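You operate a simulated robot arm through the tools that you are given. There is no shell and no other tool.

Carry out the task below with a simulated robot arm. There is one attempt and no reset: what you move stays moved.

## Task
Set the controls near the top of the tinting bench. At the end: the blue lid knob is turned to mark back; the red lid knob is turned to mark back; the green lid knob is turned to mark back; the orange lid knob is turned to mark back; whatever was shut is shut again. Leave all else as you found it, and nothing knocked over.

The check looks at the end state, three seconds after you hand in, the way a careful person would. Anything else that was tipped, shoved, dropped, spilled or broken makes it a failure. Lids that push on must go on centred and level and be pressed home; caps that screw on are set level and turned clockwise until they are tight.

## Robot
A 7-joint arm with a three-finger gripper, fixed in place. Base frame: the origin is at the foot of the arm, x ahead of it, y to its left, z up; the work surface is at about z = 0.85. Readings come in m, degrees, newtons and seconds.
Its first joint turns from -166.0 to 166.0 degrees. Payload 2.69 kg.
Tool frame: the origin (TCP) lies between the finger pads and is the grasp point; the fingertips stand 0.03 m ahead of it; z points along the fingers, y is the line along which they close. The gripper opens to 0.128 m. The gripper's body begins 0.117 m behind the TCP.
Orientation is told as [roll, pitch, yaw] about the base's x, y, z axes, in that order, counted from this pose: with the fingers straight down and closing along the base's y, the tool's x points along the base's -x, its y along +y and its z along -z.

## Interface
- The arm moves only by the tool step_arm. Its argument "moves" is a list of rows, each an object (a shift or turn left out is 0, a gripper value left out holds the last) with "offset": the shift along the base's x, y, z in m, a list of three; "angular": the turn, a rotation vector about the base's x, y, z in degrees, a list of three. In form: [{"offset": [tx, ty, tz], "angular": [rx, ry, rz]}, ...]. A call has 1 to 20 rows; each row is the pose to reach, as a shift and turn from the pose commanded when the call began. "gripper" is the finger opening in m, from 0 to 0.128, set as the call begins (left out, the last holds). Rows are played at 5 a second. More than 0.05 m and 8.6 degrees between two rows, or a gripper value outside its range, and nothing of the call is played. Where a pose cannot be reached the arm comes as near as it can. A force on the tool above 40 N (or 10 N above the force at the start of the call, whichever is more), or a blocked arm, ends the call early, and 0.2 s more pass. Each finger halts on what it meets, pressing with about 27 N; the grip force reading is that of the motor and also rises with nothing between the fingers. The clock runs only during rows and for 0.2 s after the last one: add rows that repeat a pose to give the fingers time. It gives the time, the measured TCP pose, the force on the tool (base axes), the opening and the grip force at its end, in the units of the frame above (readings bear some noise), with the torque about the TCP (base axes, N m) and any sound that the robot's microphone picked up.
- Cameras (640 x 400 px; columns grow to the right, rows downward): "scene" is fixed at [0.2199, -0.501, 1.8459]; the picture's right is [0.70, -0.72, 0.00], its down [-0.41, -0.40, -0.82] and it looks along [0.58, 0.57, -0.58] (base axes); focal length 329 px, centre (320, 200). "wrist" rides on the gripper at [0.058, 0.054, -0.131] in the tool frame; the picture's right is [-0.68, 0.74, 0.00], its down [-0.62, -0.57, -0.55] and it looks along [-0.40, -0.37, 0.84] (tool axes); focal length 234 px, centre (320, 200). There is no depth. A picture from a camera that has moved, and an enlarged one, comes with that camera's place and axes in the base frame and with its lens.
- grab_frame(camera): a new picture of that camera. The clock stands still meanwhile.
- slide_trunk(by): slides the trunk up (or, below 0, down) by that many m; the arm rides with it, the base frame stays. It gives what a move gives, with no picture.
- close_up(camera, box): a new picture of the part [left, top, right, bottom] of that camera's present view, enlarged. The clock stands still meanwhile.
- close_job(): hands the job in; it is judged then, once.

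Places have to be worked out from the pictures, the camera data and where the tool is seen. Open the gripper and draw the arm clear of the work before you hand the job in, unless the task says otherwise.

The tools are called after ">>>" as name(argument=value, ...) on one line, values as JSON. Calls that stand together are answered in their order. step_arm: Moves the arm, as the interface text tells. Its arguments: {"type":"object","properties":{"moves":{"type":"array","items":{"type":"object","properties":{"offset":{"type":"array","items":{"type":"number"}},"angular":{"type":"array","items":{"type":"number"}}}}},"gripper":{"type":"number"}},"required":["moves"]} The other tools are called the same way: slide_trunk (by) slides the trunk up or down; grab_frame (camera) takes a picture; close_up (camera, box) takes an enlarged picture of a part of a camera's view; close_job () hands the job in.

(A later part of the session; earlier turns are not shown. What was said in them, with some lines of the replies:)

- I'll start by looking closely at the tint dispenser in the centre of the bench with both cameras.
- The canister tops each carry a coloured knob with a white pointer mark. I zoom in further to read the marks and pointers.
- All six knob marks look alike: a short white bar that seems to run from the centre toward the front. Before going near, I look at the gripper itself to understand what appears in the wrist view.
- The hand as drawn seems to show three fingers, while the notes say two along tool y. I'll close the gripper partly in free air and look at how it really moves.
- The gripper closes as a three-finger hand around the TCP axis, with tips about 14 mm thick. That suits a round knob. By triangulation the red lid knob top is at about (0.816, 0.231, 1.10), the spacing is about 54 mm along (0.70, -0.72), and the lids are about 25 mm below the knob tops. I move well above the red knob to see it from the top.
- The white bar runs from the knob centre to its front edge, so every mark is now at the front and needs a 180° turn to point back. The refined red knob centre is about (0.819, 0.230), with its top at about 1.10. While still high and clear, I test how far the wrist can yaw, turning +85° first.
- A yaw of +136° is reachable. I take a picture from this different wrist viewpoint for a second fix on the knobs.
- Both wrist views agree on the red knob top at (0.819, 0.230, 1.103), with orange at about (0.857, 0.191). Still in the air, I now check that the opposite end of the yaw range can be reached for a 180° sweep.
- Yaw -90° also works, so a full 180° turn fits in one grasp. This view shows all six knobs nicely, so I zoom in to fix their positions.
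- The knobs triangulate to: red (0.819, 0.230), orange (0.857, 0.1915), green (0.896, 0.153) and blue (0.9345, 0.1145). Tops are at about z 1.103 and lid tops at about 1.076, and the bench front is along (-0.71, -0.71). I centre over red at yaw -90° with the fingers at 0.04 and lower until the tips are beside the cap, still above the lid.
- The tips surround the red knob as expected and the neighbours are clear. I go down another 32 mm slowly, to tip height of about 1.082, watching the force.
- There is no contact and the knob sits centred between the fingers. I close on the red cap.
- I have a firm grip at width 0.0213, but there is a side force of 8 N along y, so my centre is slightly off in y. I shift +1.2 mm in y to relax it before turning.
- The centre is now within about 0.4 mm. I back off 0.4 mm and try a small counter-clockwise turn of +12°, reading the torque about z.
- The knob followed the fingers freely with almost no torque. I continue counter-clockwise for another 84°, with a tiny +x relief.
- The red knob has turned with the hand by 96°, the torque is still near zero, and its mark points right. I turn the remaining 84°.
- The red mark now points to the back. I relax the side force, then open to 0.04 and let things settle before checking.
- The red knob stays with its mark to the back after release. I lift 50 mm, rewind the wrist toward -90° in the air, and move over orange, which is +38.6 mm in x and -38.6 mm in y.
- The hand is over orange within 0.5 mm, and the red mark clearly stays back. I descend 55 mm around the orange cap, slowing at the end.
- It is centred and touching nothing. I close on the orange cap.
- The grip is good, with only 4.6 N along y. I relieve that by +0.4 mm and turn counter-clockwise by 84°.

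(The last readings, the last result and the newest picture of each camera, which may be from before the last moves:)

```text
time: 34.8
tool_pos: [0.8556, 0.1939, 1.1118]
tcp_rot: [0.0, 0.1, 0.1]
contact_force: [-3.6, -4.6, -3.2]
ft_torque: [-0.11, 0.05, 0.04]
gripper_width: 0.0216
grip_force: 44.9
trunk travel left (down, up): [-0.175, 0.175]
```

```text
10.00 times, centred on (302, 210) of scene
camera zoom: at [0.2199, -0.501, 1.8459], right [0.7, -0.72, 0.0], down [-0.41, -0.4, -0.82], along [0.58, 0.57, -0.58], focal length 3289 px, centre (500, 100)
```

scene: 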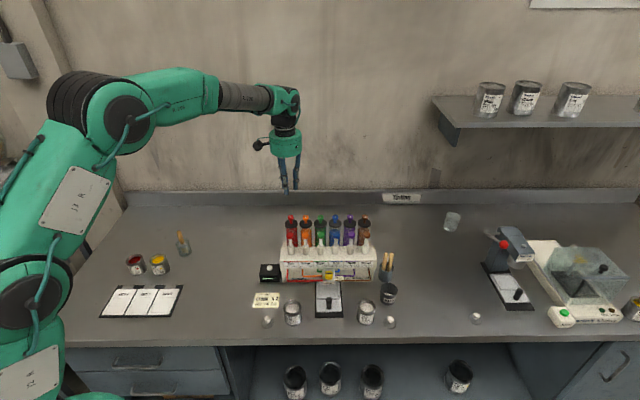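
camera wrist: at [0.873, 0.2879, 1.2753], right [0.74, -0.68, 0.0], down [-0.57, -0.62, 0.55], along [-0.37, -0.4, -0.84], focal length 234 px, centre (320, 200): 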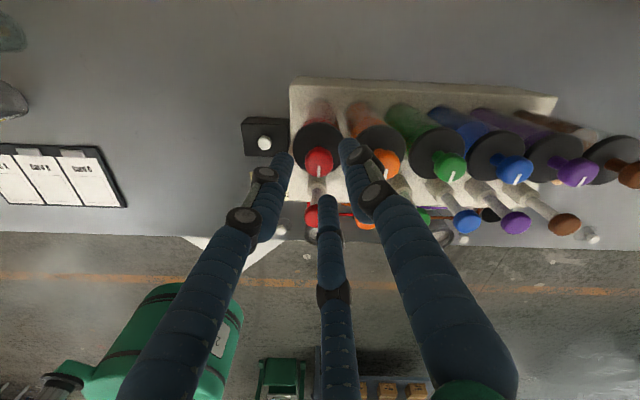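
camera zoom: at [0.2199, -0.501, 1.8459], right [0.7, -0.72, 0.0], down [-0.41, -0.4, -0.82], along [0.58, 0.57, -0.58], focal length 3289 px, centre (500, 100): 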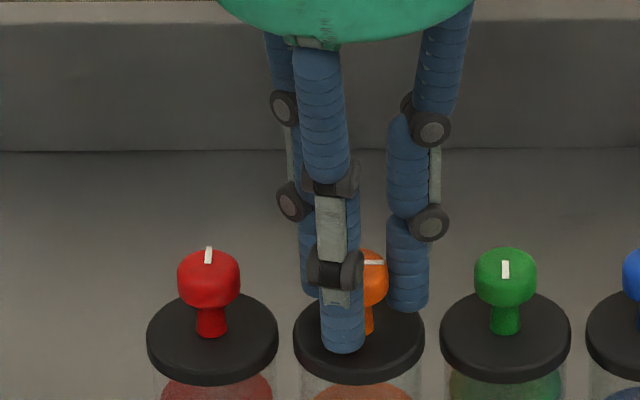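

The orange mark now points right after 90°. Forces are small, so I turn the other 90° with a slight relief (-0.3 mm in x, -0.4 mm in y).

>>> step_arm(moves=[{"offset": [-0.0003, -0.0004, 0], "angular": [0, 0, 8.4]}, {"offset": [-0.0003, -0.0004, 0], "angular": [0, 0, 16.8]}, {"offset": [-0.0003, -0.0004, 0], "angular": [0, 0, 25.2]}, {"offset": [-0.0003, -0.0004, 0], "angular": [0, 0, 33.6]}, {"offset": [-0.0003, -0.0004, 0], "angular": [0, 0, 42]}, {"offset": [-0.0003, -0.0004, 0], "angular": [0, 0, 50.4]}, {"offset": [-0.0003, -0.0004, 0], "angular": [0, 0, 58.8]}, {"offset": [-0.0003, -0.0004, 0], "angular": [0, 0, 67.2]}, {"offset": [-0.0003, -0.0004, 0], "angular": [0, 0, 75.6]}, {"offset": [-0.0003, -0.0004, 0], "angular": [0, 0, 84]}, {"offset": [-0.0003, -0.0004, 0], "angular": [0, 0, 90]}, {"offset": [-0.0003, -0.0004, 0], "angular": [0, 0, 90]}])

>>> close_up(camera="scene", box=[270, 190, 334, 230])

```text
time: 37.4
tool_pos: [0.8558, 0.1929, 1.1126]
tcp_rot: [0.0, 0.1, 90.1]
contact_force: [1.5, 6.6, -5.4]
ft_torque: [0.29, -0.12, 0.03]
gripper_width: 0.0214
grip_force: 45.1
trunk travel left (down, up): [-0.175, 0.175]
```

```text
10.00 times, centred on (302, 210) of scene
camera zoom: at [0.2199, -0.501, 1.8459], right [0.7, -0.72, 0.0], down [-0.41, -0.4, -0.82], along [0.58, 0.57, -0.58], focal length 3289 px, centre (500, 100)
```

zoom: 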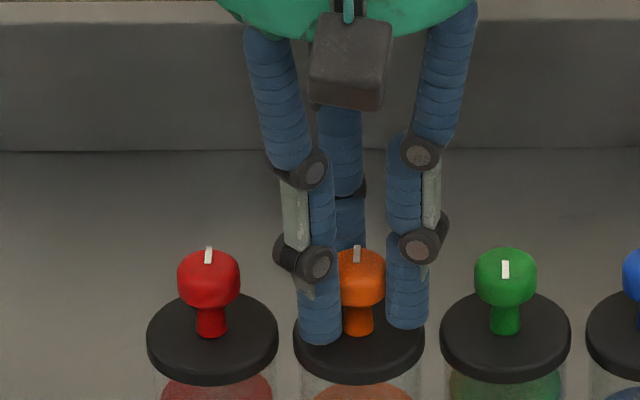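

The orange mark points back. I relax the side force (+0.5 mm in y), open to 0.04 and let it settle.

>>> step_arm(moves=[{"offset": [0, 0.0005, -0.0003]}, {"offset": [0, 0.0005, -0.0005]}])

>>> step_arm(moves=[{"offset": [0, 0, 0]}, {"offset": [0, 0, 0]}, {"offset": [0, 0, 0]}], gripper=0.04)

>>> close_up(camera="scene", box=[270, 190, 334, 230])

```text
time: 38.0
tool_pos: [0.8561, 0.1936, 1.1112]
tcp_rot: [-0.1, 0.0, 90.0]
contact_force: [-1.5, 0.6, -2.2]
ft_torque: [-0.05, 0.2, -0.01]
gripper_width: 0.0216
grip_force: 45.2
trunk travel left (down, up): [-0.175, 0.175]
```

```text
time: 38.8
tool_pos: [0.8561, 0.193, 1.1123]
tcp_rot: [0.0, -0.1, 90.0]
contact_force: [-0.1, -0.9, -0.1]
ft_torque: [0.02, 0.01, -0.01]
gripper_width: 0.0402
grip_force: 0.1
trunk travel left (down, up): [-0.175, 0.175]
```

```text
10.00 times, centred on (302, 210) of scene
camera zoom: at [0.2199, -0.501, 1.8459], right [0.7, -0.72, 0.0], down [-0.41, -0.4, -0.82], along [0.58, 0.57, -0.58], focal length 3289 px, centre (500, 100)
```

zoom: 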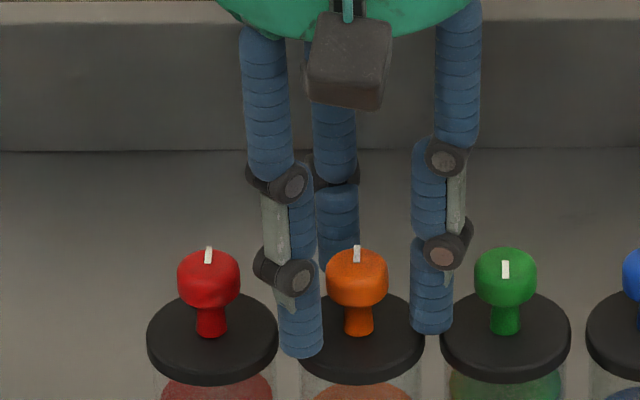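

Orange is done and holds. I lift, rewind the wrist in the air, and move over green, another 38.6 mm along the row.

>>> step_arm(moves=[{"offset": [0, 0, 0.025]}, {"offset": [0, 0, 0.05]}, {"offset": [0.005, -0.005, 0.055], "angular": [0, 0, -8.5]}, {"offset": [0.01, -0.01, 0.055], "angular": [0, 0, -17]}, {"offset": [0.015, -0.015, 0.055], "angular": [0, 0, -25.5]}, {"offset": [0.02, -0.02, 0.055], "angular": [0, 0, -34]}, {"offset": [0.025, -0.025, 0.055], "angular": [0, 0, -42.5]}, {"offset": [0.03, -0.03, 0.055], "angular": [0, 0, -51]}, {"offset": [0.035, -0.035, 0.055], "angular": [0, 0, -59.5]}, {"offset": [0.0386, -0.0386, 0.055], "angular": [0, 0, -68]}, {"offset": [0.0386, -0.0386, 0.055], "angular": [0, 0, -76.5]}, {"offset": [0.0386, -0.0386, 0.055], "angular": [0, 0, -85]}, {"offset": [0.0386, -0.0386, 0.055], "angular": [0, 0, -93.5]}, {"offset": [0.0386, -0.0386, 0.055], "angular": [0, 0, -102]}, {"offset": [0.0386, -0.0386, 0.055], "angular": [0, 0, -110.5]}, {"offset": [0.0386, -0.0386, 0.055], "angular": [0, 0, -119]}, {"offset": [0.0386, -0.0386, 0.055], "angular": [0, 0, -127.5]}, {"offset": [0.0386, -0.0386, 0.055], "angular": [0, 0, -136]}, {"offset": [0.0386, -0.0386, 0.055], "angular": [0, 0, -144.5]}, {"offset": [0.0386, -0.0386, 0.055], "angular": [0, 0, -153]}])

>>> step_arm(moves=[{"angular": [0, 0, -8.5]}, {"angular": [0, 0, -17]}, {"angular": [0, 0, -25.5]}, {"angular": [0, 0, -27]}, {"angular": [0, 0, -27]}])

>>> close_up(camera="wrist", box=[256, 80, 416, 180])

>>> grab_frame(camera="scene")

```text
time: 43.0
tool_pos: [0.8944, 0.1547, 1.1655]
tcp_rot: [-0.1, 0.1, -63.2]
contact_force: [0.5, 0.8, 0.2]
ft_torque: [0.02, 0.01, 0.02]
gripper_width: 0.0399
grip_force: 0.1
trunk travel left (down, up): [-0.175, 0.175]
```

```text
time: 44.2
tool_pos: [0.8944, 0.155, 1.1655]
tcp_rot: [0.1, -0.1, -90.0]
contact_force: [0.6, 0.3, -0.4]
ft_torque: [0.01, 0.0, 0.02]
gripper_width: 0.0402
grip_force: 0.1
trunk travel left (down, up): [-0.175, 0.175]
```

```text
4.00 times, centred on (336, 130) of wrist
camera zoom: at [0.9495, 0.2129, 1.2981], right [0.74, -0.68, 0.0], down [-0.57, -0.62, 0.55], along [-0.37, -0.4, -0.84], focal length 937 px, centre (256, 480)
```

zoom: 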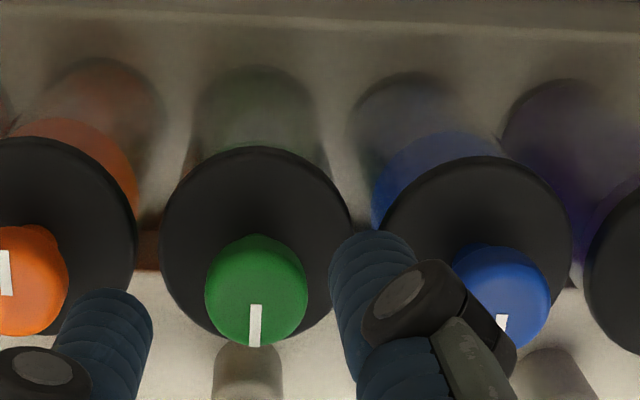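

```text
taken
```

scene: 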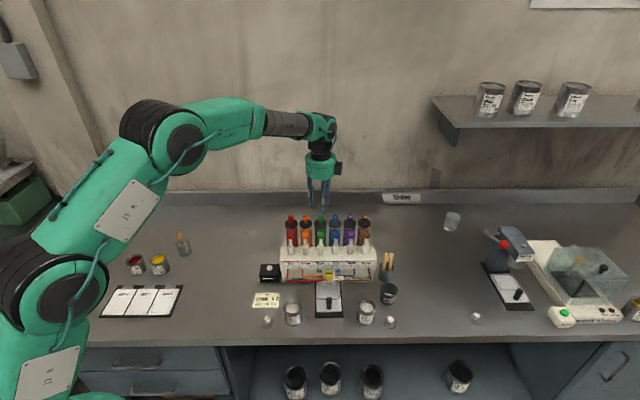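

Green is under the hand, with my TCP about 0.9 mm long in x and 0.5 mm in y. I correct that and descend around the green cap.

>>> step_arm(moves=[{"offset": [-0.0008, -0.0005, -0.02]}, {"offset": [-0.0008, -0.0005, -0.035]}, {"offset": [-0.0008, -0.0005, -0.045]}, {"offset": [-0.0008, -0.0005, -0.051]}, {"offset": [-0.0008, -0.0005, -0.0545]}, {"offset": [-0.0008, -0.0005, -0.0545]}])

>>> close_up(camera="wrist", box=[270, 120, 390, 220])

```text
time: 45.6
tool_pos: [0.8949, 0.1534, 1.1131]
tcp_rot: [0.0, 0.0, -89.9]
contact_force: [0.3, -0.1, -0.1]
ft_torque: [0.0, -0.01, 0.02]
gripper_width: 0.0399
grip_force: 0.1
trunk travel left (down, up): [-0.175, 0.175]
```

```text
4.00 times, centred on (330, 170) of wrist
camera zoom: at [0.9482, 0.2115, 1.2442], right [0.74, -0.68, 0.0], down [-0.57, -0.62, 0.55], along [-0.37, -0.4, -0.84], focal length 937 px, centre (280, 320)
```

zoom: 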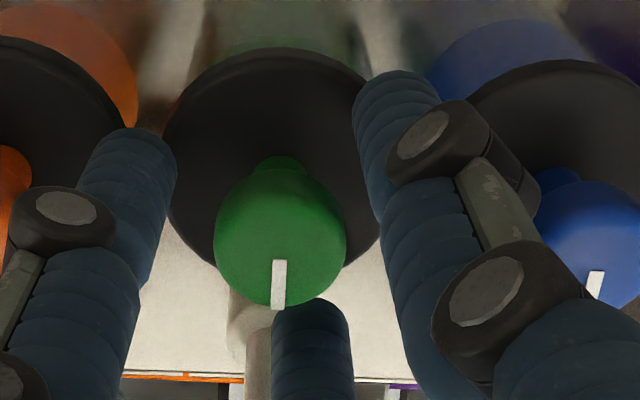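

Centred again, nothing touching. From the view I'm a hair short, so I shift +0.6 mm in x and +0.8 mm in y and close on the green cap.

>>> step_arm(moves=[{"offset": [0.0006, 0.0008, 0]}, {"offset": [0.0006, 0.0008, 0]}])

>>> step_arm(moves=[{"offset": [0, 0, 0]}, {"offset": [0, 0, 0]}, {"offset": [0, 0, 0]}], gripper=0.018)

```text
time: 46.2
tool_pos: [0.8943, 0.1547, 1.1123]
tcp_rot: [0.0, 0.0, -90.0]
contact_force: [0.2, 0.3, -0.1]
ft_torque: [-0.01, -0.03, -0.01]
gripper_width: 0.0402
grip_force: 0.2
trunk travel left (down, up): [-0.175, 0.175]
```

```text
time: 47.0
tool_pos: [0.8949, 0.1562, 1.1118]
tcp_rot: [0.0, 0.1, -90.0]
contact_force: [-0.1, -1.6, 0.0]
ft_torque: [-0.04, 0.0, 0.01]
gripper_width: 0.0213
grip_force: 44.6
trunk travel left (down, up): [-0.175, 0.175]
```

The grip on green is well centred, with only 1.6 N. I turn the first 90° counter-clockwise.

>>> step_arm(moves=[{"angular": [0, 0, 8.4]}, {"angular": [0, 0, 16.8]}, {"angular": [0, 0, 25.2]}, {"angular": [0, 0, 33.6]}, {"angular": [0, 0, 42]}, {"angular": [0, 0, 50.4]}, {"angular": [0, 0, 58.8]}, {"angular": [0, 0, 67.2]}, {"angular": [0, 0, 75.6]}, {"angular": [0, 0, 84]}, {"angular": [0, 0, 90]}, {"angular": [0, 0, 90]}])

>>> close_up(camera="scene", box=[290, 190, 354, 230])

```text
time: 49.6
tool_pos: [0.8945, 0.1559, 1.111]
tcp_rot: [0.0, 0.1, 0.1]
contact_force: [0.3, -7.8, 2.0]
ft_torque: [-0.13, -0.03, 0.01]
gripper_width: 0.0215
grip_force: 44.7
trunk travel left (down, up): [-0.175, 0.175]
```

```text
10.00 times, centred on (322, 210) of scene
camera zoom: at [0.2199, -0.501, 1.8459], right [0.7, -0.72, 0.0], down [-0.41, -0.4, -0.82], along [0.58, 0.57, -0.58], focal length 3289 px, centre (300, 100)
```

zoom: 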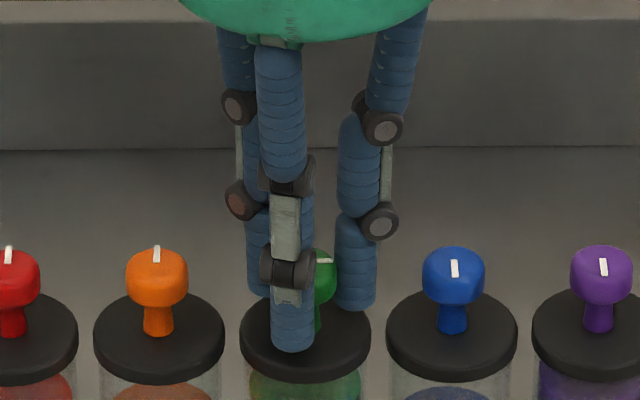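

The green mark points right and y shows -7.8 N. I relieve -0.8 mm in y while turning the second 90°.

>>> step_arm(moves=[{"offset": [0, -0.0008, 0], "angular": [0, 0, 8.4]}, {"offset": [0, -0.0008, 0], "angular": [0, 0, 16.8]}, {"offset": [0, -0.0008, 0], "angular": [0, 0, 25.2]}, {"offset": [0, -0.0008, 0], "angular": [0, 0, 33.6]}, {"offset": [0, -0.0008, 0], "angular": [0, 0, 42]}, {"offset": [0, -0.0008, 0], "angular": [0, 0, 50.4]}, {"offset": [0, -0.0008, 0], "angular": [0, 0, 58.8]}, {"offset": [0, -0.0008, 0], "angular": [0, 0, 67.2]}, {"offset": [0, -0.0008, 0], "angular": [0, 0, 75.6]}, {"offset": [0, -0.0008, 0], "angular": [0, 0, 84]}, {"offset": [0, -0.0008, 0], "angular": [0, 0, 90]}, {"offset": [0, -0.0008, 0], "angular": [0, 0, 90]}])

>>> close_up(camera="scene", box=[290, 190, 354, 230])

```text
time: 52.2
tool_pos: [0.8941, 0.1542, 1.1119]
tcp_rot: [0.0, 0.1, 90.1]
contact_force: [4.3, 8.7, -1.7]
ft_torque: [0.25, -0.19, -0.01]
gripper_width: 0.0217
grip_force: 45.4
trunk travel left (down, up): [-0.175, 0.175]
```

```text
10.00 times, centred on (322, 210) of scene
camera zoom: at [0.2199, -0.501, 1.8459], right [0.7, -0.72, 0.0], down [-0.41, -0.4, -0.82], along [0.58, 0.57, -0.58], focal length 3289 px, centre (300, 100)
```

zoom: 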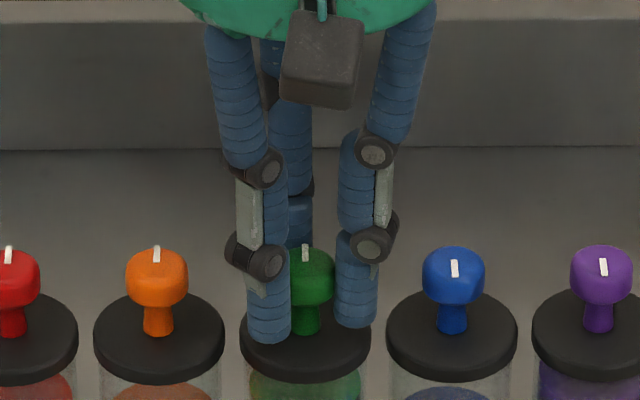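

The green mark points back. I relax the side forces (+0.4 mm in x, +0.8 mm in y) and then open.

>>> step_arm(moves=[{"offset": [0.0004, 0.0008, 0]}, {"offset": [0.0004, 0.0008, 0]}])

>>> step_arm(moves=[{"offset": [0, 0, 0]}, {"offset": [0, 0, 0]}, {"offset": [0, 0, 0]}], gripper=0.04)

>>> close_up(camera="scene", box=[290, 190, 354, 230])

```text
time: 52.8
tool_pos: [0.8951, 0.1553, 1.1115]
tcp_rot: [0.0, 0.0, 90.0]
contact_force: [0.1, 3.8, -0.4]
ft_torque: [0.01, 0.08, -0.01]
gripper_width: 0.0215
grip_force: 45.1
trunk travel left (down, up): [-0.175, 0.175]
```

```text
time: 53.6
tool_pos: [0.8944, 0.1542, 1.1117]
tcp_rot: [0.0, 0.0, 90.0]
contact_force: [0.3, -0.6, 0.6]
ft_torque: [-0.01, 0.01, -0.02]
gripper_width: 0.0401
grip_force: 0.1
trunk travel left (down, up): [-0.175, 0.175]
```

```text
10.00 times, centred on (322, 210) of scene
camera zoom: at [0.2199, -0.501, 1.8459], right [0.7, -0.72, 0.0], down [-0.41, -0.4, -0.82], along [0.58, 0.57, -0.58], focal length 3289 px, centre (300, 100)
```

zoom: 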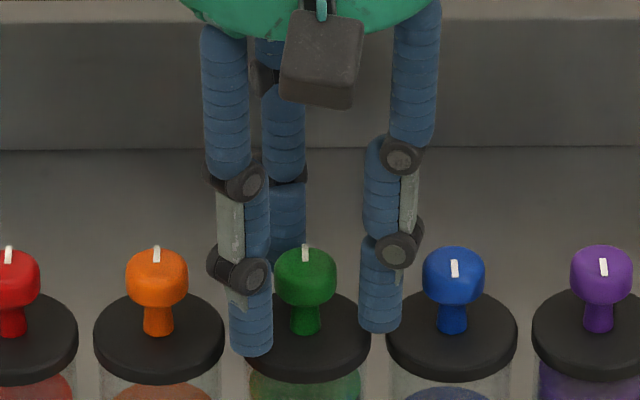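

Green is done and holds. I lift, rewind the wrist, and move over blue.

>>> step_arm(moves=[{"offset": [0, 0, 0.025]}, {"offset": [0, 0, 0.05]}, {"offset": [0.005, -0.005, 0.055], "angular": [0, 0, -8.5]}, {"offset": [0.01, -0.01, 0.055], "angular": [0, 0, -17]}, {"offset": [0.015, -0.015, 0.055], "angular": [0, 0, -25.5]}, {"offset": [0.02, -0.02, 0.055], "angular": [0, 0, -34]}, {"offset": [0.025, -0.025, 0.055], "angular": [0, 0, -42.5]}, {"offset": [0.03, -0.03, 0.055], "angular": [0, 0, -51]}, {"offset": [0.035, -0.035, 0.055], "angular": [0, 0, -59.5]}, {"offset": [0.038, -0.0386, 0.055], "angular": [0, 0, -68]}, {"offset": [0.038, -0.0386, 0.055], "angular": [0, 0, -76.5]}, {"offset": [0.038, -0.0386, 0.055], "angular": [0, 0, -85]}, {"offset": [0.038, -0.0386, 0.055], "angular": [0, 0, -93.5]}, {"offset": [0.038, -0.0386, 0.055], "angular": [0, 0, -102]}, {"offset": [0.038, -0.0386, 0.055], "angular": [0, 0, -110.5]}, {"offset": [0.038, -0.0386, 0.055], "angular": [0, 0, -119]}, {"offset": [0.038, -0.0386, 0.055], "angular": [0, 0, -127.5]}, {"offset": [0.038, -0.0386, 0.055], "angular": [0, 0, -136]}, {"offset": [0.038, -0.0386, 0.055], "angular": [0, 0, -144.5]}, {"offset": [0.038, -0.0386, 0.055], "angular": [0, 0, -153]}])

>>> step_arm(moves=[{"angular": [0, 0, -8.5]}, {"angular": [0, 0, -17]}, {"angular": [0, 0, -25.5]}, {"angular": [0, 0, -27]}, {"angular": [0, 0, -27]}])

>>> close_up(camera="wrist", box=[256, 80, 416, 180])

>>> close_up(camera="scene", box=[290, 190, 370, 240])

```text
time: 57.8
tool_pos: [0.9317, 0.1172, 1.1678]
tcp_rot: [0.0, 0.1, -63.2]
contact_force: [0.1, 0.2, -0.3]
ft_torque: [0.03, 0.01, 0.0]
gripper_width: 0.0397
grip_force: 0.0
trunk travel left (down, up): [-0.175, 0.175]
```

```text
time: 59.0
tool_pos: [0.9327, 0.1156, 1.1667]
tcp_rot: [-0.1, 0.0, -90.2]
contact_force: [0.0, -1.0, 0.2]
ft_torque: [0.0, 0.01, -0.03]
gripper_width: 0.04
grip_force: 0.1
trunk travel left (down, up): [-0.175, 0.175]
```

```text
4.00 times, centred on (336, 130) of wrist
camera zoom: at [0.9872, 0.174, 1.2985], right [0.74, -0.68, 0.0], down [-0.57, -0.62, 0.55], along [-0.37, -0.4, -0.84], focal length 937 px, centre (256, 480)
```

zoom: 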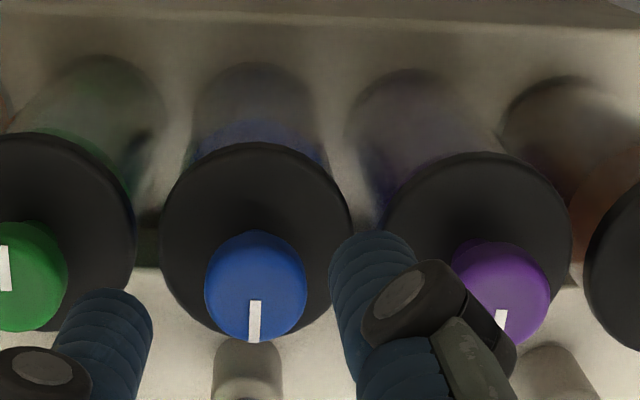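

```text
8.00 times, centred on (330, 215) of scene
camera zoom: at [0.2199, -0.501, 1.8459], right [0.7, -0.72, 0.0], down [-0.41, -0.4, -0.82], along [0.58, 0.57, -0.58], focal length 2631 px, centre (240, 80)
```

zoom: 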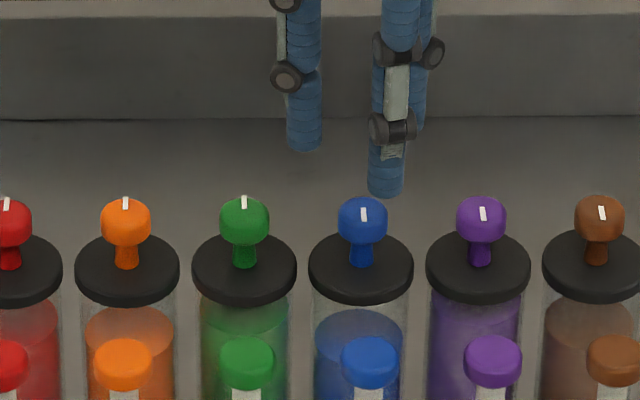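

Blue appears in the same spot orange did, so the same small correction applies. I descend around the blue cap.

>>> step_arm(moves=[{"offset": [0, 0.0006, -0.02]}, {"offset": [0, 0.0006, -0.035]}, {"offset": [0, 0.0006, -0.045]}, {"offset": [0, 0.0006, -0.051]}, {"offset": [0, 0.0006, -0.0548]}, {"offset": [0, 0.0006, -0.0548]}])

>>> close_up(camera="wrist", box=[270, 120, 390, 220])

```text
time: 60.4
tool_pos: [0.9327, 0.1169, 1.1133]
tcp_rot: [0.1, 0.0, -90.0]
contact_force: [0.2, -0.1, 1.0]
ft_torque: [-0.01, -0.02, -0.01]
gripper_width: 0.0399
grip_force: 0.1
trunk travel left (down, up): [-0.175, 0.175]
```

```text
4.00 times, centred on (330, 170) of wrist
camera zoom: at [0.9865, 0.1745, 1.2448], right [0.74, -0.68, 0.0], down [-0.57, -0.62, 0.55], along [-0.37, -0.4, -0.84], focal length 937 px, centre (280, 320)
```

zoom: 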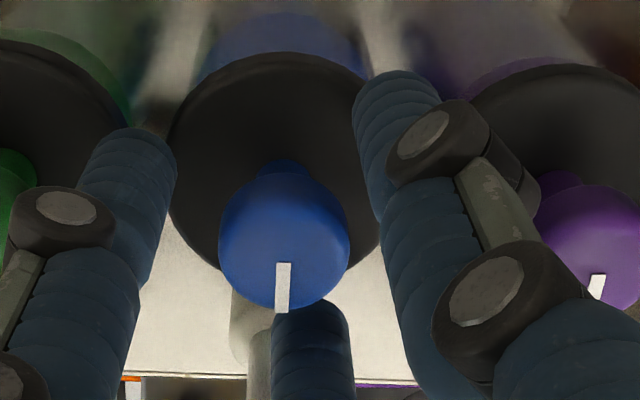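

No contact. Comparing with the earlier grips, I should shift about +0.9 mm in x to be centred, and then close on blue.

>>> step_arm(moves=[{"offset": [0.0008, 0, -0.0008]}, {"offset": [0.0008, 0, -0.0008]}])

>>> step_arm(moves=[{"offset": [0, 0, 0]}, {"offset": [0, 0, 0]}, {"offset": [0, 0, 0]}], gripper=0.018)

```text
time: 61.0
tool_pos: [0.9335, 0.1175, 1.1112]
tcp_rot: [0.0, 0.0, -90.0]
contact_force: [-0.1, 0.5, -0.1]
ft_torque: [-0.02, -0.01, 0.03]
gripper_width: 0.0398
grip_force: 0.0
trunk travel left (down, up): [-0.175, 0.175]
```

```text
time: 61.8
tool_pos: [0.9328, 0.1161, 1.1114]
tcp_rot: [0.1, 0.0, -90.1]
contact_force: [-2.3, -1.2, -0.9]
ft_torque: [-0.06, 0.1, -0.02]
gripper_width: 0.0225
grip_force: 3.1
trunk travel left (down, up): [-0.175, 0.175]
```

This time the width reads 0.0225 with a grip force of only 3 N, unlike the previous 0.0213 and 45 N. I hold a bit longer and look before turning.

>>> step_arm(moves=[{"offset": [0, 0, 0]}, {"offset": [0, 0, 0]}, {"offset": [0, 0, 0]}], gripper=0.018)

>>> close_up(camera="wrist", box=[270, 120, 390, 220])

>>> close_up(camera="scene", box=[300, 190, 364, 230])

```text
time: 62.6
tool_pos: [0.9315, 0.117, 1.112]
tcp_rot: [0.0, 0.0, -89.9]
contact_force: [-4.0, -1.9, -0.1]
ft_torque: [-0.09, 0.08, 0.02]
gripper_width: 0.0227
grip_force: 3.6
trunk travel left (down, up): [-0.175, 0.175]
```

```text
4.00 times, centred on (330, 170) of wrist
camera zoom: at [0.9874, 0.1743, 1.2436], right [0.74, -0.68, 0.0], down [-0.57, -0.62, 0.55], along [-0.37, -0.4, -0.84], focal length 937 px, centre (280, 320)
```

zoom: 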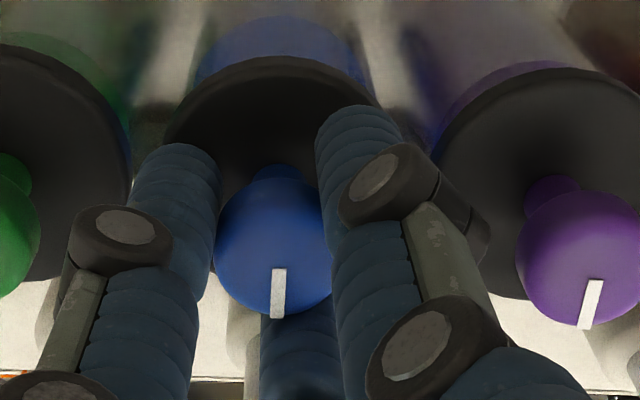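

```text
10.00 times, centred on (332, 210) of scene
camera zoom: at [0.2199, -0.501, 1.8459], right [0.7, -0.72, 0.0], down [-0.41, -0.4, -0.82], along [0.58, 0.57, -0.58], focal length 3289 px, centre (200, 100)
```

zoom: 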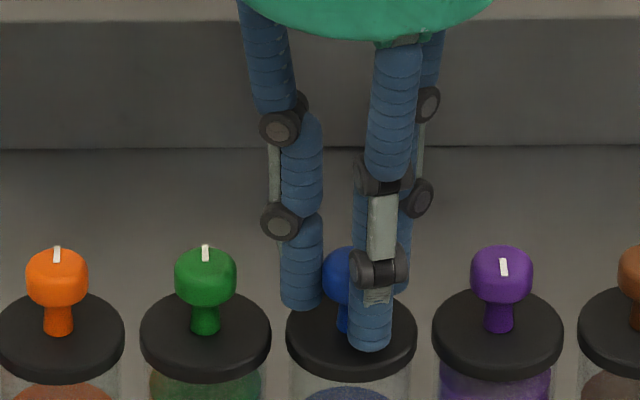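

The fingers do touch the cap but the motor force is low, so the gripper seems to be pressing more weakly now. I command it fully closed to see whether more force comes.

>>> step_arm(moves=[{"offset": [0, 0, 0]}, {"offset": [0, 0, 0]}, {"offset": [0, 0, 0]}], gripper=0.0)

```text
time: 63.4
tool_pos: [0.9334, 0.1163, 1.1123]
tcp_rot: [-0.1, 0.1, -89.9]
contact_force: [-4.9, -3.4, -1.1]
ft_torque: [-0.13, 0.11, -0.05]
gripper_width: 0.0213
grip_force: 45.0
trunk travel left (down, up): [-0.175, 0.175]
```

Commanding it further closed gives the full 45 N at 0.0213, so the grip is normal again. I relieve the small side force and turn the first 90° counter-clockwise.

>>> step_arm(moves=[{"offset": [-0.0004, -0.0003, 0]}, {"offset": [-0.0004, -0.0003, 0], "angular": [0, 0, 8.4]}, {"offset": [-0.0004, -0.0003, 0], "angular": [0, 0, 16.8]}, {"offset": [-0.0004, -0.0003, 0], "angular": [0, 0, 25.2]}, {"offset": [-0.0004, -0.0003, 0], "angular": [0, 0, 33.6]}, {"offset": [-0.0004, -0.0003, 0], "angular": [0, 0, 42]}, {"offset": [-0.0004, -0.0003, 0], "angular": [0, 0, 50.4]}, {"offset": [-0.0004, -0.0003, 0], "angular": [0, 0, 58.8]}, {"offset": [-0.0004, -0.0003, 0], "angular": [0, 0, 67.2]}, {"offset": [-0.0004, -0.0003, 0], "angular": [0, 0, 75.6]}, {"offset": [-0.0004, -0.0003, 0], "angular": [0, 0, 84]}, {"offset": [-0.0004, -0.0003, 0], "angular": [0, 0, 90]}, {"offset": [-0.0004, -0.0003, 0], "angular": [0, 0, 90]}])

>>> close_up(camera="scene", box=[300, 190, 364, 230])

>>> close_up(camera="wrist", box=[270, 120, 390, 220])

```text
time: 66.2
tool_pos: [0.9324, 0.1174, 1.1119]
tcp_rot: [0.0, 0.0, 0.1]
contact_force: [-11.1, -2.0, 1.0]
ft_torque: [-0.09, 0.32, -0.02]
gripper_width: 0.0217
grip_force: 44.8
trunk travel left (down, up): [-0.175, 0.175]
```

```text
10.00 times, centred on (332, 210) of scene
camera zoom: at [0.2199, -0.501, 1.8459], right [0.7, -0.72, 0.0], down [-0.41, -0.4, -0.82], along [0.58, 0.57, -0.58], focal length 3289 px, centre (200, 100)
```

zoom: 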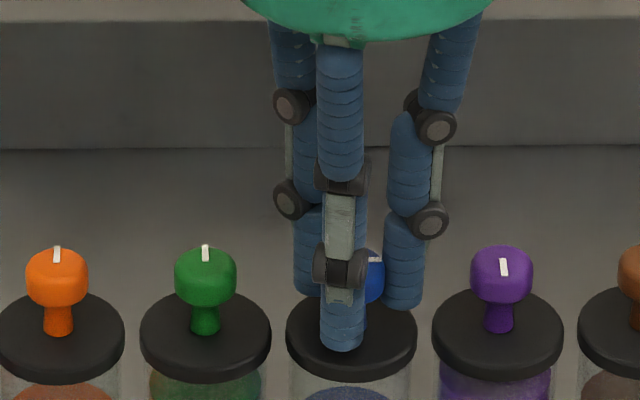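

```text
4.00 times, centred on (330, 170) of wrist
camera zoom: at [0.8749, 0.1695, 1.2435], right [0.68, 0.74, 0.0], down [0.62, -0.56, 0.55], along [0.41, -0.37, -0.84], focal length 937 px, centre (280, 320)
```

zoom: 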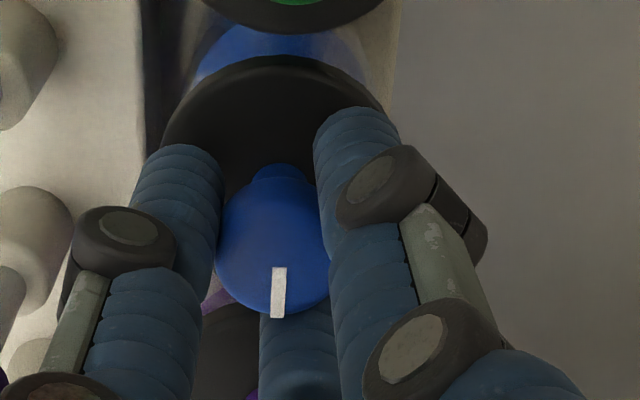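

The blue mark points right, with 11 N of side force along -x. I relieve about -1 mm in x and finish the second 90°.

>>> step_arm(moves=[{"offset": [-0.0005, -0.0001, 0]}, {"offset": [-0.001, -0.0002, 0], "angular": [0, 0, 8.4]}, {"offset": [-0.001, -0.0002, 0], "angular": [0, 0, 16.8]}, {"offset": [-0.001, -0.0002, 0], "angular": [0, 0, 25.2]}, {"offset": [-0.001, -0.0002, 0], "angular": [0, 0, 33.6]}, {"offset": [-0.001, -0.0002, 0], "angular": [0, 0, 42]}, {"offset": [-0.001, -0.0002, 0], "angular": [0, 0, 50.4]}, {"offset": [-0.001, -0.0002, 0], "angular": [0, 0, 58.8]}, {"offset": [-0.001, -0.0002, 0], "angular": [0, 0, 67.2]}, {"offset": [-0.001, -0.0002, 0], "angular": [0, 0, 75.6]}, {"offset": [-0.001, -0.0002, 0], "angular": [0, 0, 84]}, {"offset": [-0.001, -0.0002, 0], "angular": [0, 0, 90]}, {"offset": [-0.001, -0.0002, 0], "angular": [0, 0, 90]}])

>>> close_up(camera="scene", box=[300, 190, 364, 230])

```text
time: 69.0
tool_pos: [0.9322, 0.1162, 1.1115]
tcp_rot: [-0.2, -0.1, 90.0]
contact_force: [6.5, 7.7, 9.0]
ft_torque: [0.23, -0.25, -0.01]
gripper_width: 0.0215
grip_force: 45.4
trunk travel left (down, up): [-0.175, 0.175]
```

```text
10.00 times, centred on (332, 210) of scene
camera zoom: at [0.2199, -0.501, 1.8459], right [0.7, -0.72, 0.0], down [-0.41, -0.4, -0.82], along [0.58, 0.57, -0.58], focal length 3289 px, centre (200, 100)
```

zoom: 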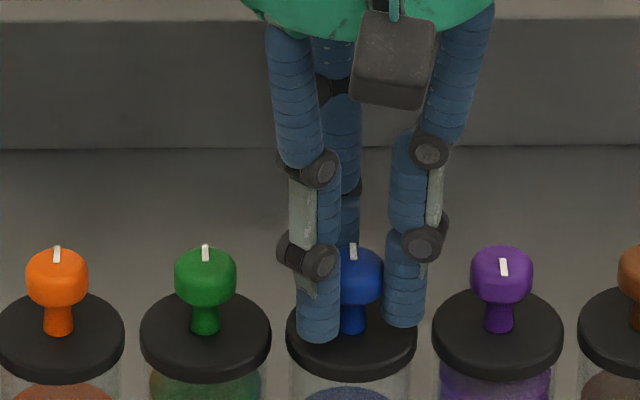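

The blue mark points back. I relax the side and vertical forces (+0.6 mm in x, +0.7 mm in y, +0.6 mm in z) and then open to 0.04.

>>> step_arm(moves=[{"offset": [0.0003, 0.0004, 0.0003]}, {"offset": [0.0006, 0.0007, 0.0006]}, {"offset": [0.0006, 0.0007, 0.0006]}])

>>> step_arm(moves=[{"offset": [0, 0, 0]}, {"offset": [0, 0, 0]}, {"offset": [0, 0, 0]}], gripper=0.04)

>>> close_up(camera="scene", box=[300, 190, 364, 230])

>>> close_up(camera="wrist", box=[270, 120, 390, 220])

```text
time: 69.8
tool_pos: [0.932, 0.1163, 1.1121]
tcp_rot: [0.0, 0.1, 90.0]
contact_force: [5.2, 0.4, 7.0]
ft_torque: [-0.04, -0.21, 0.03]
gripper_width: 0.0214
grip_force: 44.6
trunk travel left (down, up): [-0.175, 0.175]
```

```text
time: 70.6
tool_pos: [0.9335, 0.1174, 1.112]
tcp_rot: [0.1, -0.1, 90.0]
contact_force: [-0.3, 0.3, -0.3]
ft_torque: [0.0, 0.01, 0.0]
gripper_width: 0.0399
grip_force: 0.0
trunk travel left (down, up): [-0.175, 0.175]
```

```text
10.00 times, centred on (332, 210) of scene
camera zoom: at [0.2199, -0.501, 1.8459], right [0.7, -0.72, 0.0], down [-0.41, -0.4, -0.82], along [0.58, 0.57, -0.58], focal length 3289 px, centre (200, 100)
```

zoom: 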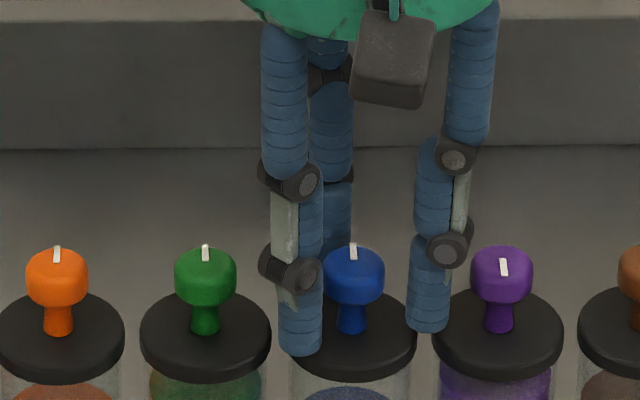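

```text
4.00 times, centred on (330, 170) of wrist
camera zoom: at [0.8799, 0.0575, 1.2435], right [-0.74, 0.68, 0.0], down [0.57, 0.62, 0.55], along [0.37, 0.4, -0.84], focal length 937 px, centre (280, 320)
```

zoom: 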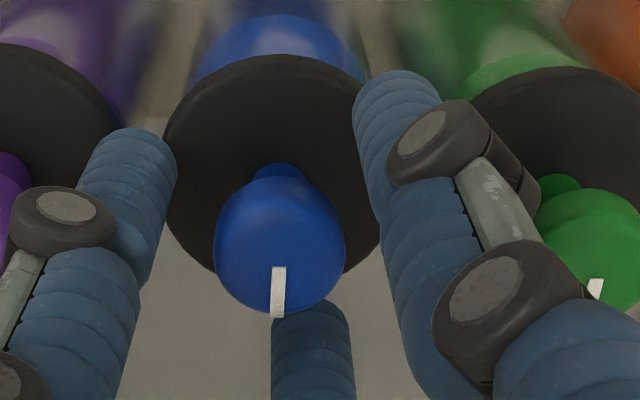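

All four knobs are turned. I lift straight up well clear, then draw the arm back toward its starting place.

>>> step_arm(moves=[{"offset": [0, 0, 0.025]}, {"offset": [0, 0, 0.055]}, {"offset": [0, 0, 0.09]}, {"offset": [0, 0, 0.13]}, {"offset": [0, 0, 0.17]}, {"offset": [0, 0, 0.21]}, {"offset": [-0.03, 0.02, 0.24]}, {"offset": [-0.065, 0.045, 0.245]}, {"offset": [-0.1, 0.07, 0.245]}, {"offset": [-0.135, 0.095, 0.245]}, {"offset": [-0.17, 0.12, 0.245]}, {"offset": [-0.205, 0.145, 0.245]}, {"offset": [-0.24, 0.17, 0.245]}, {"offset": [-0.275, 0.195, 0.245]}, {"offset": [-0.31, 0.215, 0.245]}, {"offset": [-0.325, 0.225, 0.245]}, {"offset": [-0.325, 0.225, 0.245]}])

>>> grab_frame(camera="scene")

>>> close_up(camera="scene", box=[280, 208, 330, 240])

>>> close_up(camera="scene", box=[325, 208, 375, 240])

>>> close_up(camera="scene", box=[250, 200, 410, 300])

```text
time: 74.2
tool_pos: [0.6087, 0.3422, 1.3559]
tcp_rot: [0.0, 0.0, 89.9]
contact_force: [0.2, -0.3, -0.4]
ft_torque: [0.01, -0.01, 0.01]
gripper_width: 0.0398
grip_force: 0.1
trunk travel left (down, up): [-0.175, 0.175]
```

```text
taken
```

scene: 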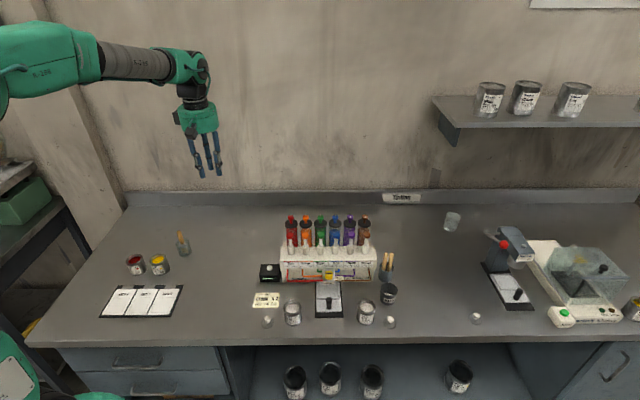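

```text
12.50 times, centred on (305, 224) of scene
camera zoom: at [0.2199, -0.501, 1.8459], right [0.7, -0.72, 0.0], down [-0.41, -0.4, -0.82], along [0.58, 0.57, -0.58], focal length 4112 px, centre (508, -100)
```

zoom: 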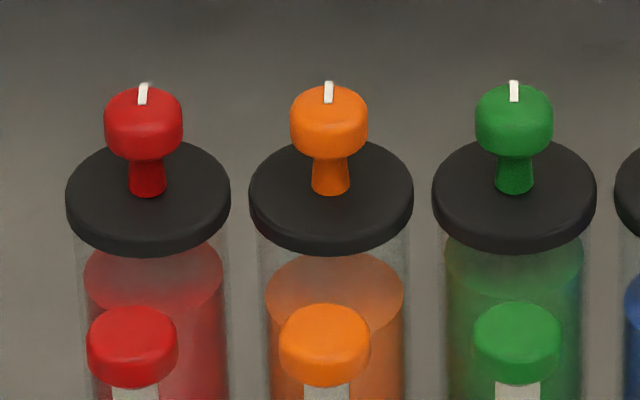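

```text
12.50 times, centred on (350, 224) of scene
camera zoom: at [0.2199, -0.501, 1.8459], right [0.7, -0.72, 0.0], down [-0.41, -0.4, -0.82], along [0.58, 0.57, -0.58], focal length 4112 px, centre (-55, -100)
```

zoom: 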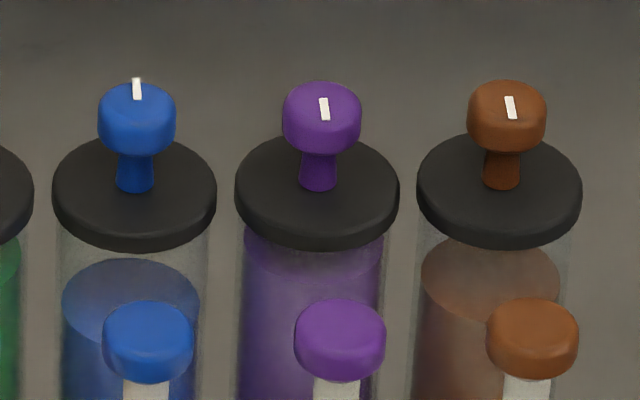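

```text
4.00 times, centred on (330, 250) of scene
camera zoom: at [0.2199, -0.501, 1.8459], right [0.7, -0.72, 0.0], down [-0.41, -0.4, -0.82], along [0.58, 0.57, -0.58], focal length 1316 px, centre (280, 0)
```

zoom: 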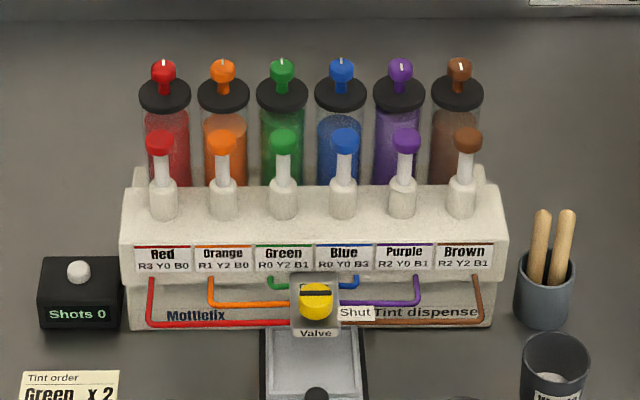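

The red, orange, green and blue marks all point back. Purple, brown, the valve (shut), the shot counter (0) and everything else look unchanged, and the lids sit exactly as before. I open the gripper fully, with the arm clear.

>>> step_arm(moves=[{"offset": [0, 0, 0]}, {"offset": [0, 0, 0]}, {"offset": [0, 0, 0]}, {"offset": [0, 0, 0]}], gripper=0.128)

>>> close_up(camera="scene", box=[280, 205, 380, 268])

```text
time: 75.2
tool_pos: [0.6087, 0.3422, 1.3562]
tcp_rot: [-0.1, 0.0, 89.9]
contact_force: [0.1, 0.1, -0.7]
ft_torque: [-0.01, 0.03, 0.0]
gripper_width: 0.128
grip_force: 0.0
trunk travel left (down, up): [-0.175, 0.175]
```

```text
6.35 times, centred on (330, 236) of scene
camera zoom: at [0.2199, -0.501, 1.8459], right [0.7, -0.72, 0.0], down [-0.41, -0.4, -0.82], along [0.58, 0.57, -0.58], focal length 2088 px, centre (256, -32)
```

zoom: 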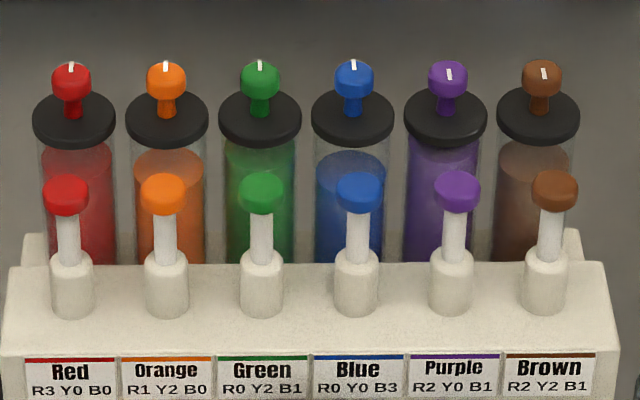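

The gripper is open and the arm is clear. All four required knobs are steady with their marks back and nothing else has changed, so I hand in the job.

>>> close_job()

```text
The job is handed in.
```

The red, orange, green and blue lid knobs are each turned 180°, so their marks now point to the back, and the job is handed in. The last pictures before hand-in show all four holding that position after release.

- **Left as found:** the purple and brown knobs are unchanged, the valve is still shut and the shot counter still reads 0. The lids sit as they did, and nothing was knocked over.
- **Turn direction:** all four went counter-clockwise and turned freely, with no stop or click felt.
- **Blue grip:** the gripper first closed weakly on the blue knob, at about 3 N instead of 45 N. Commanding it fully closed brought the normal force back before I turned it.

The arm is back near its starting place with the gripper fully open.
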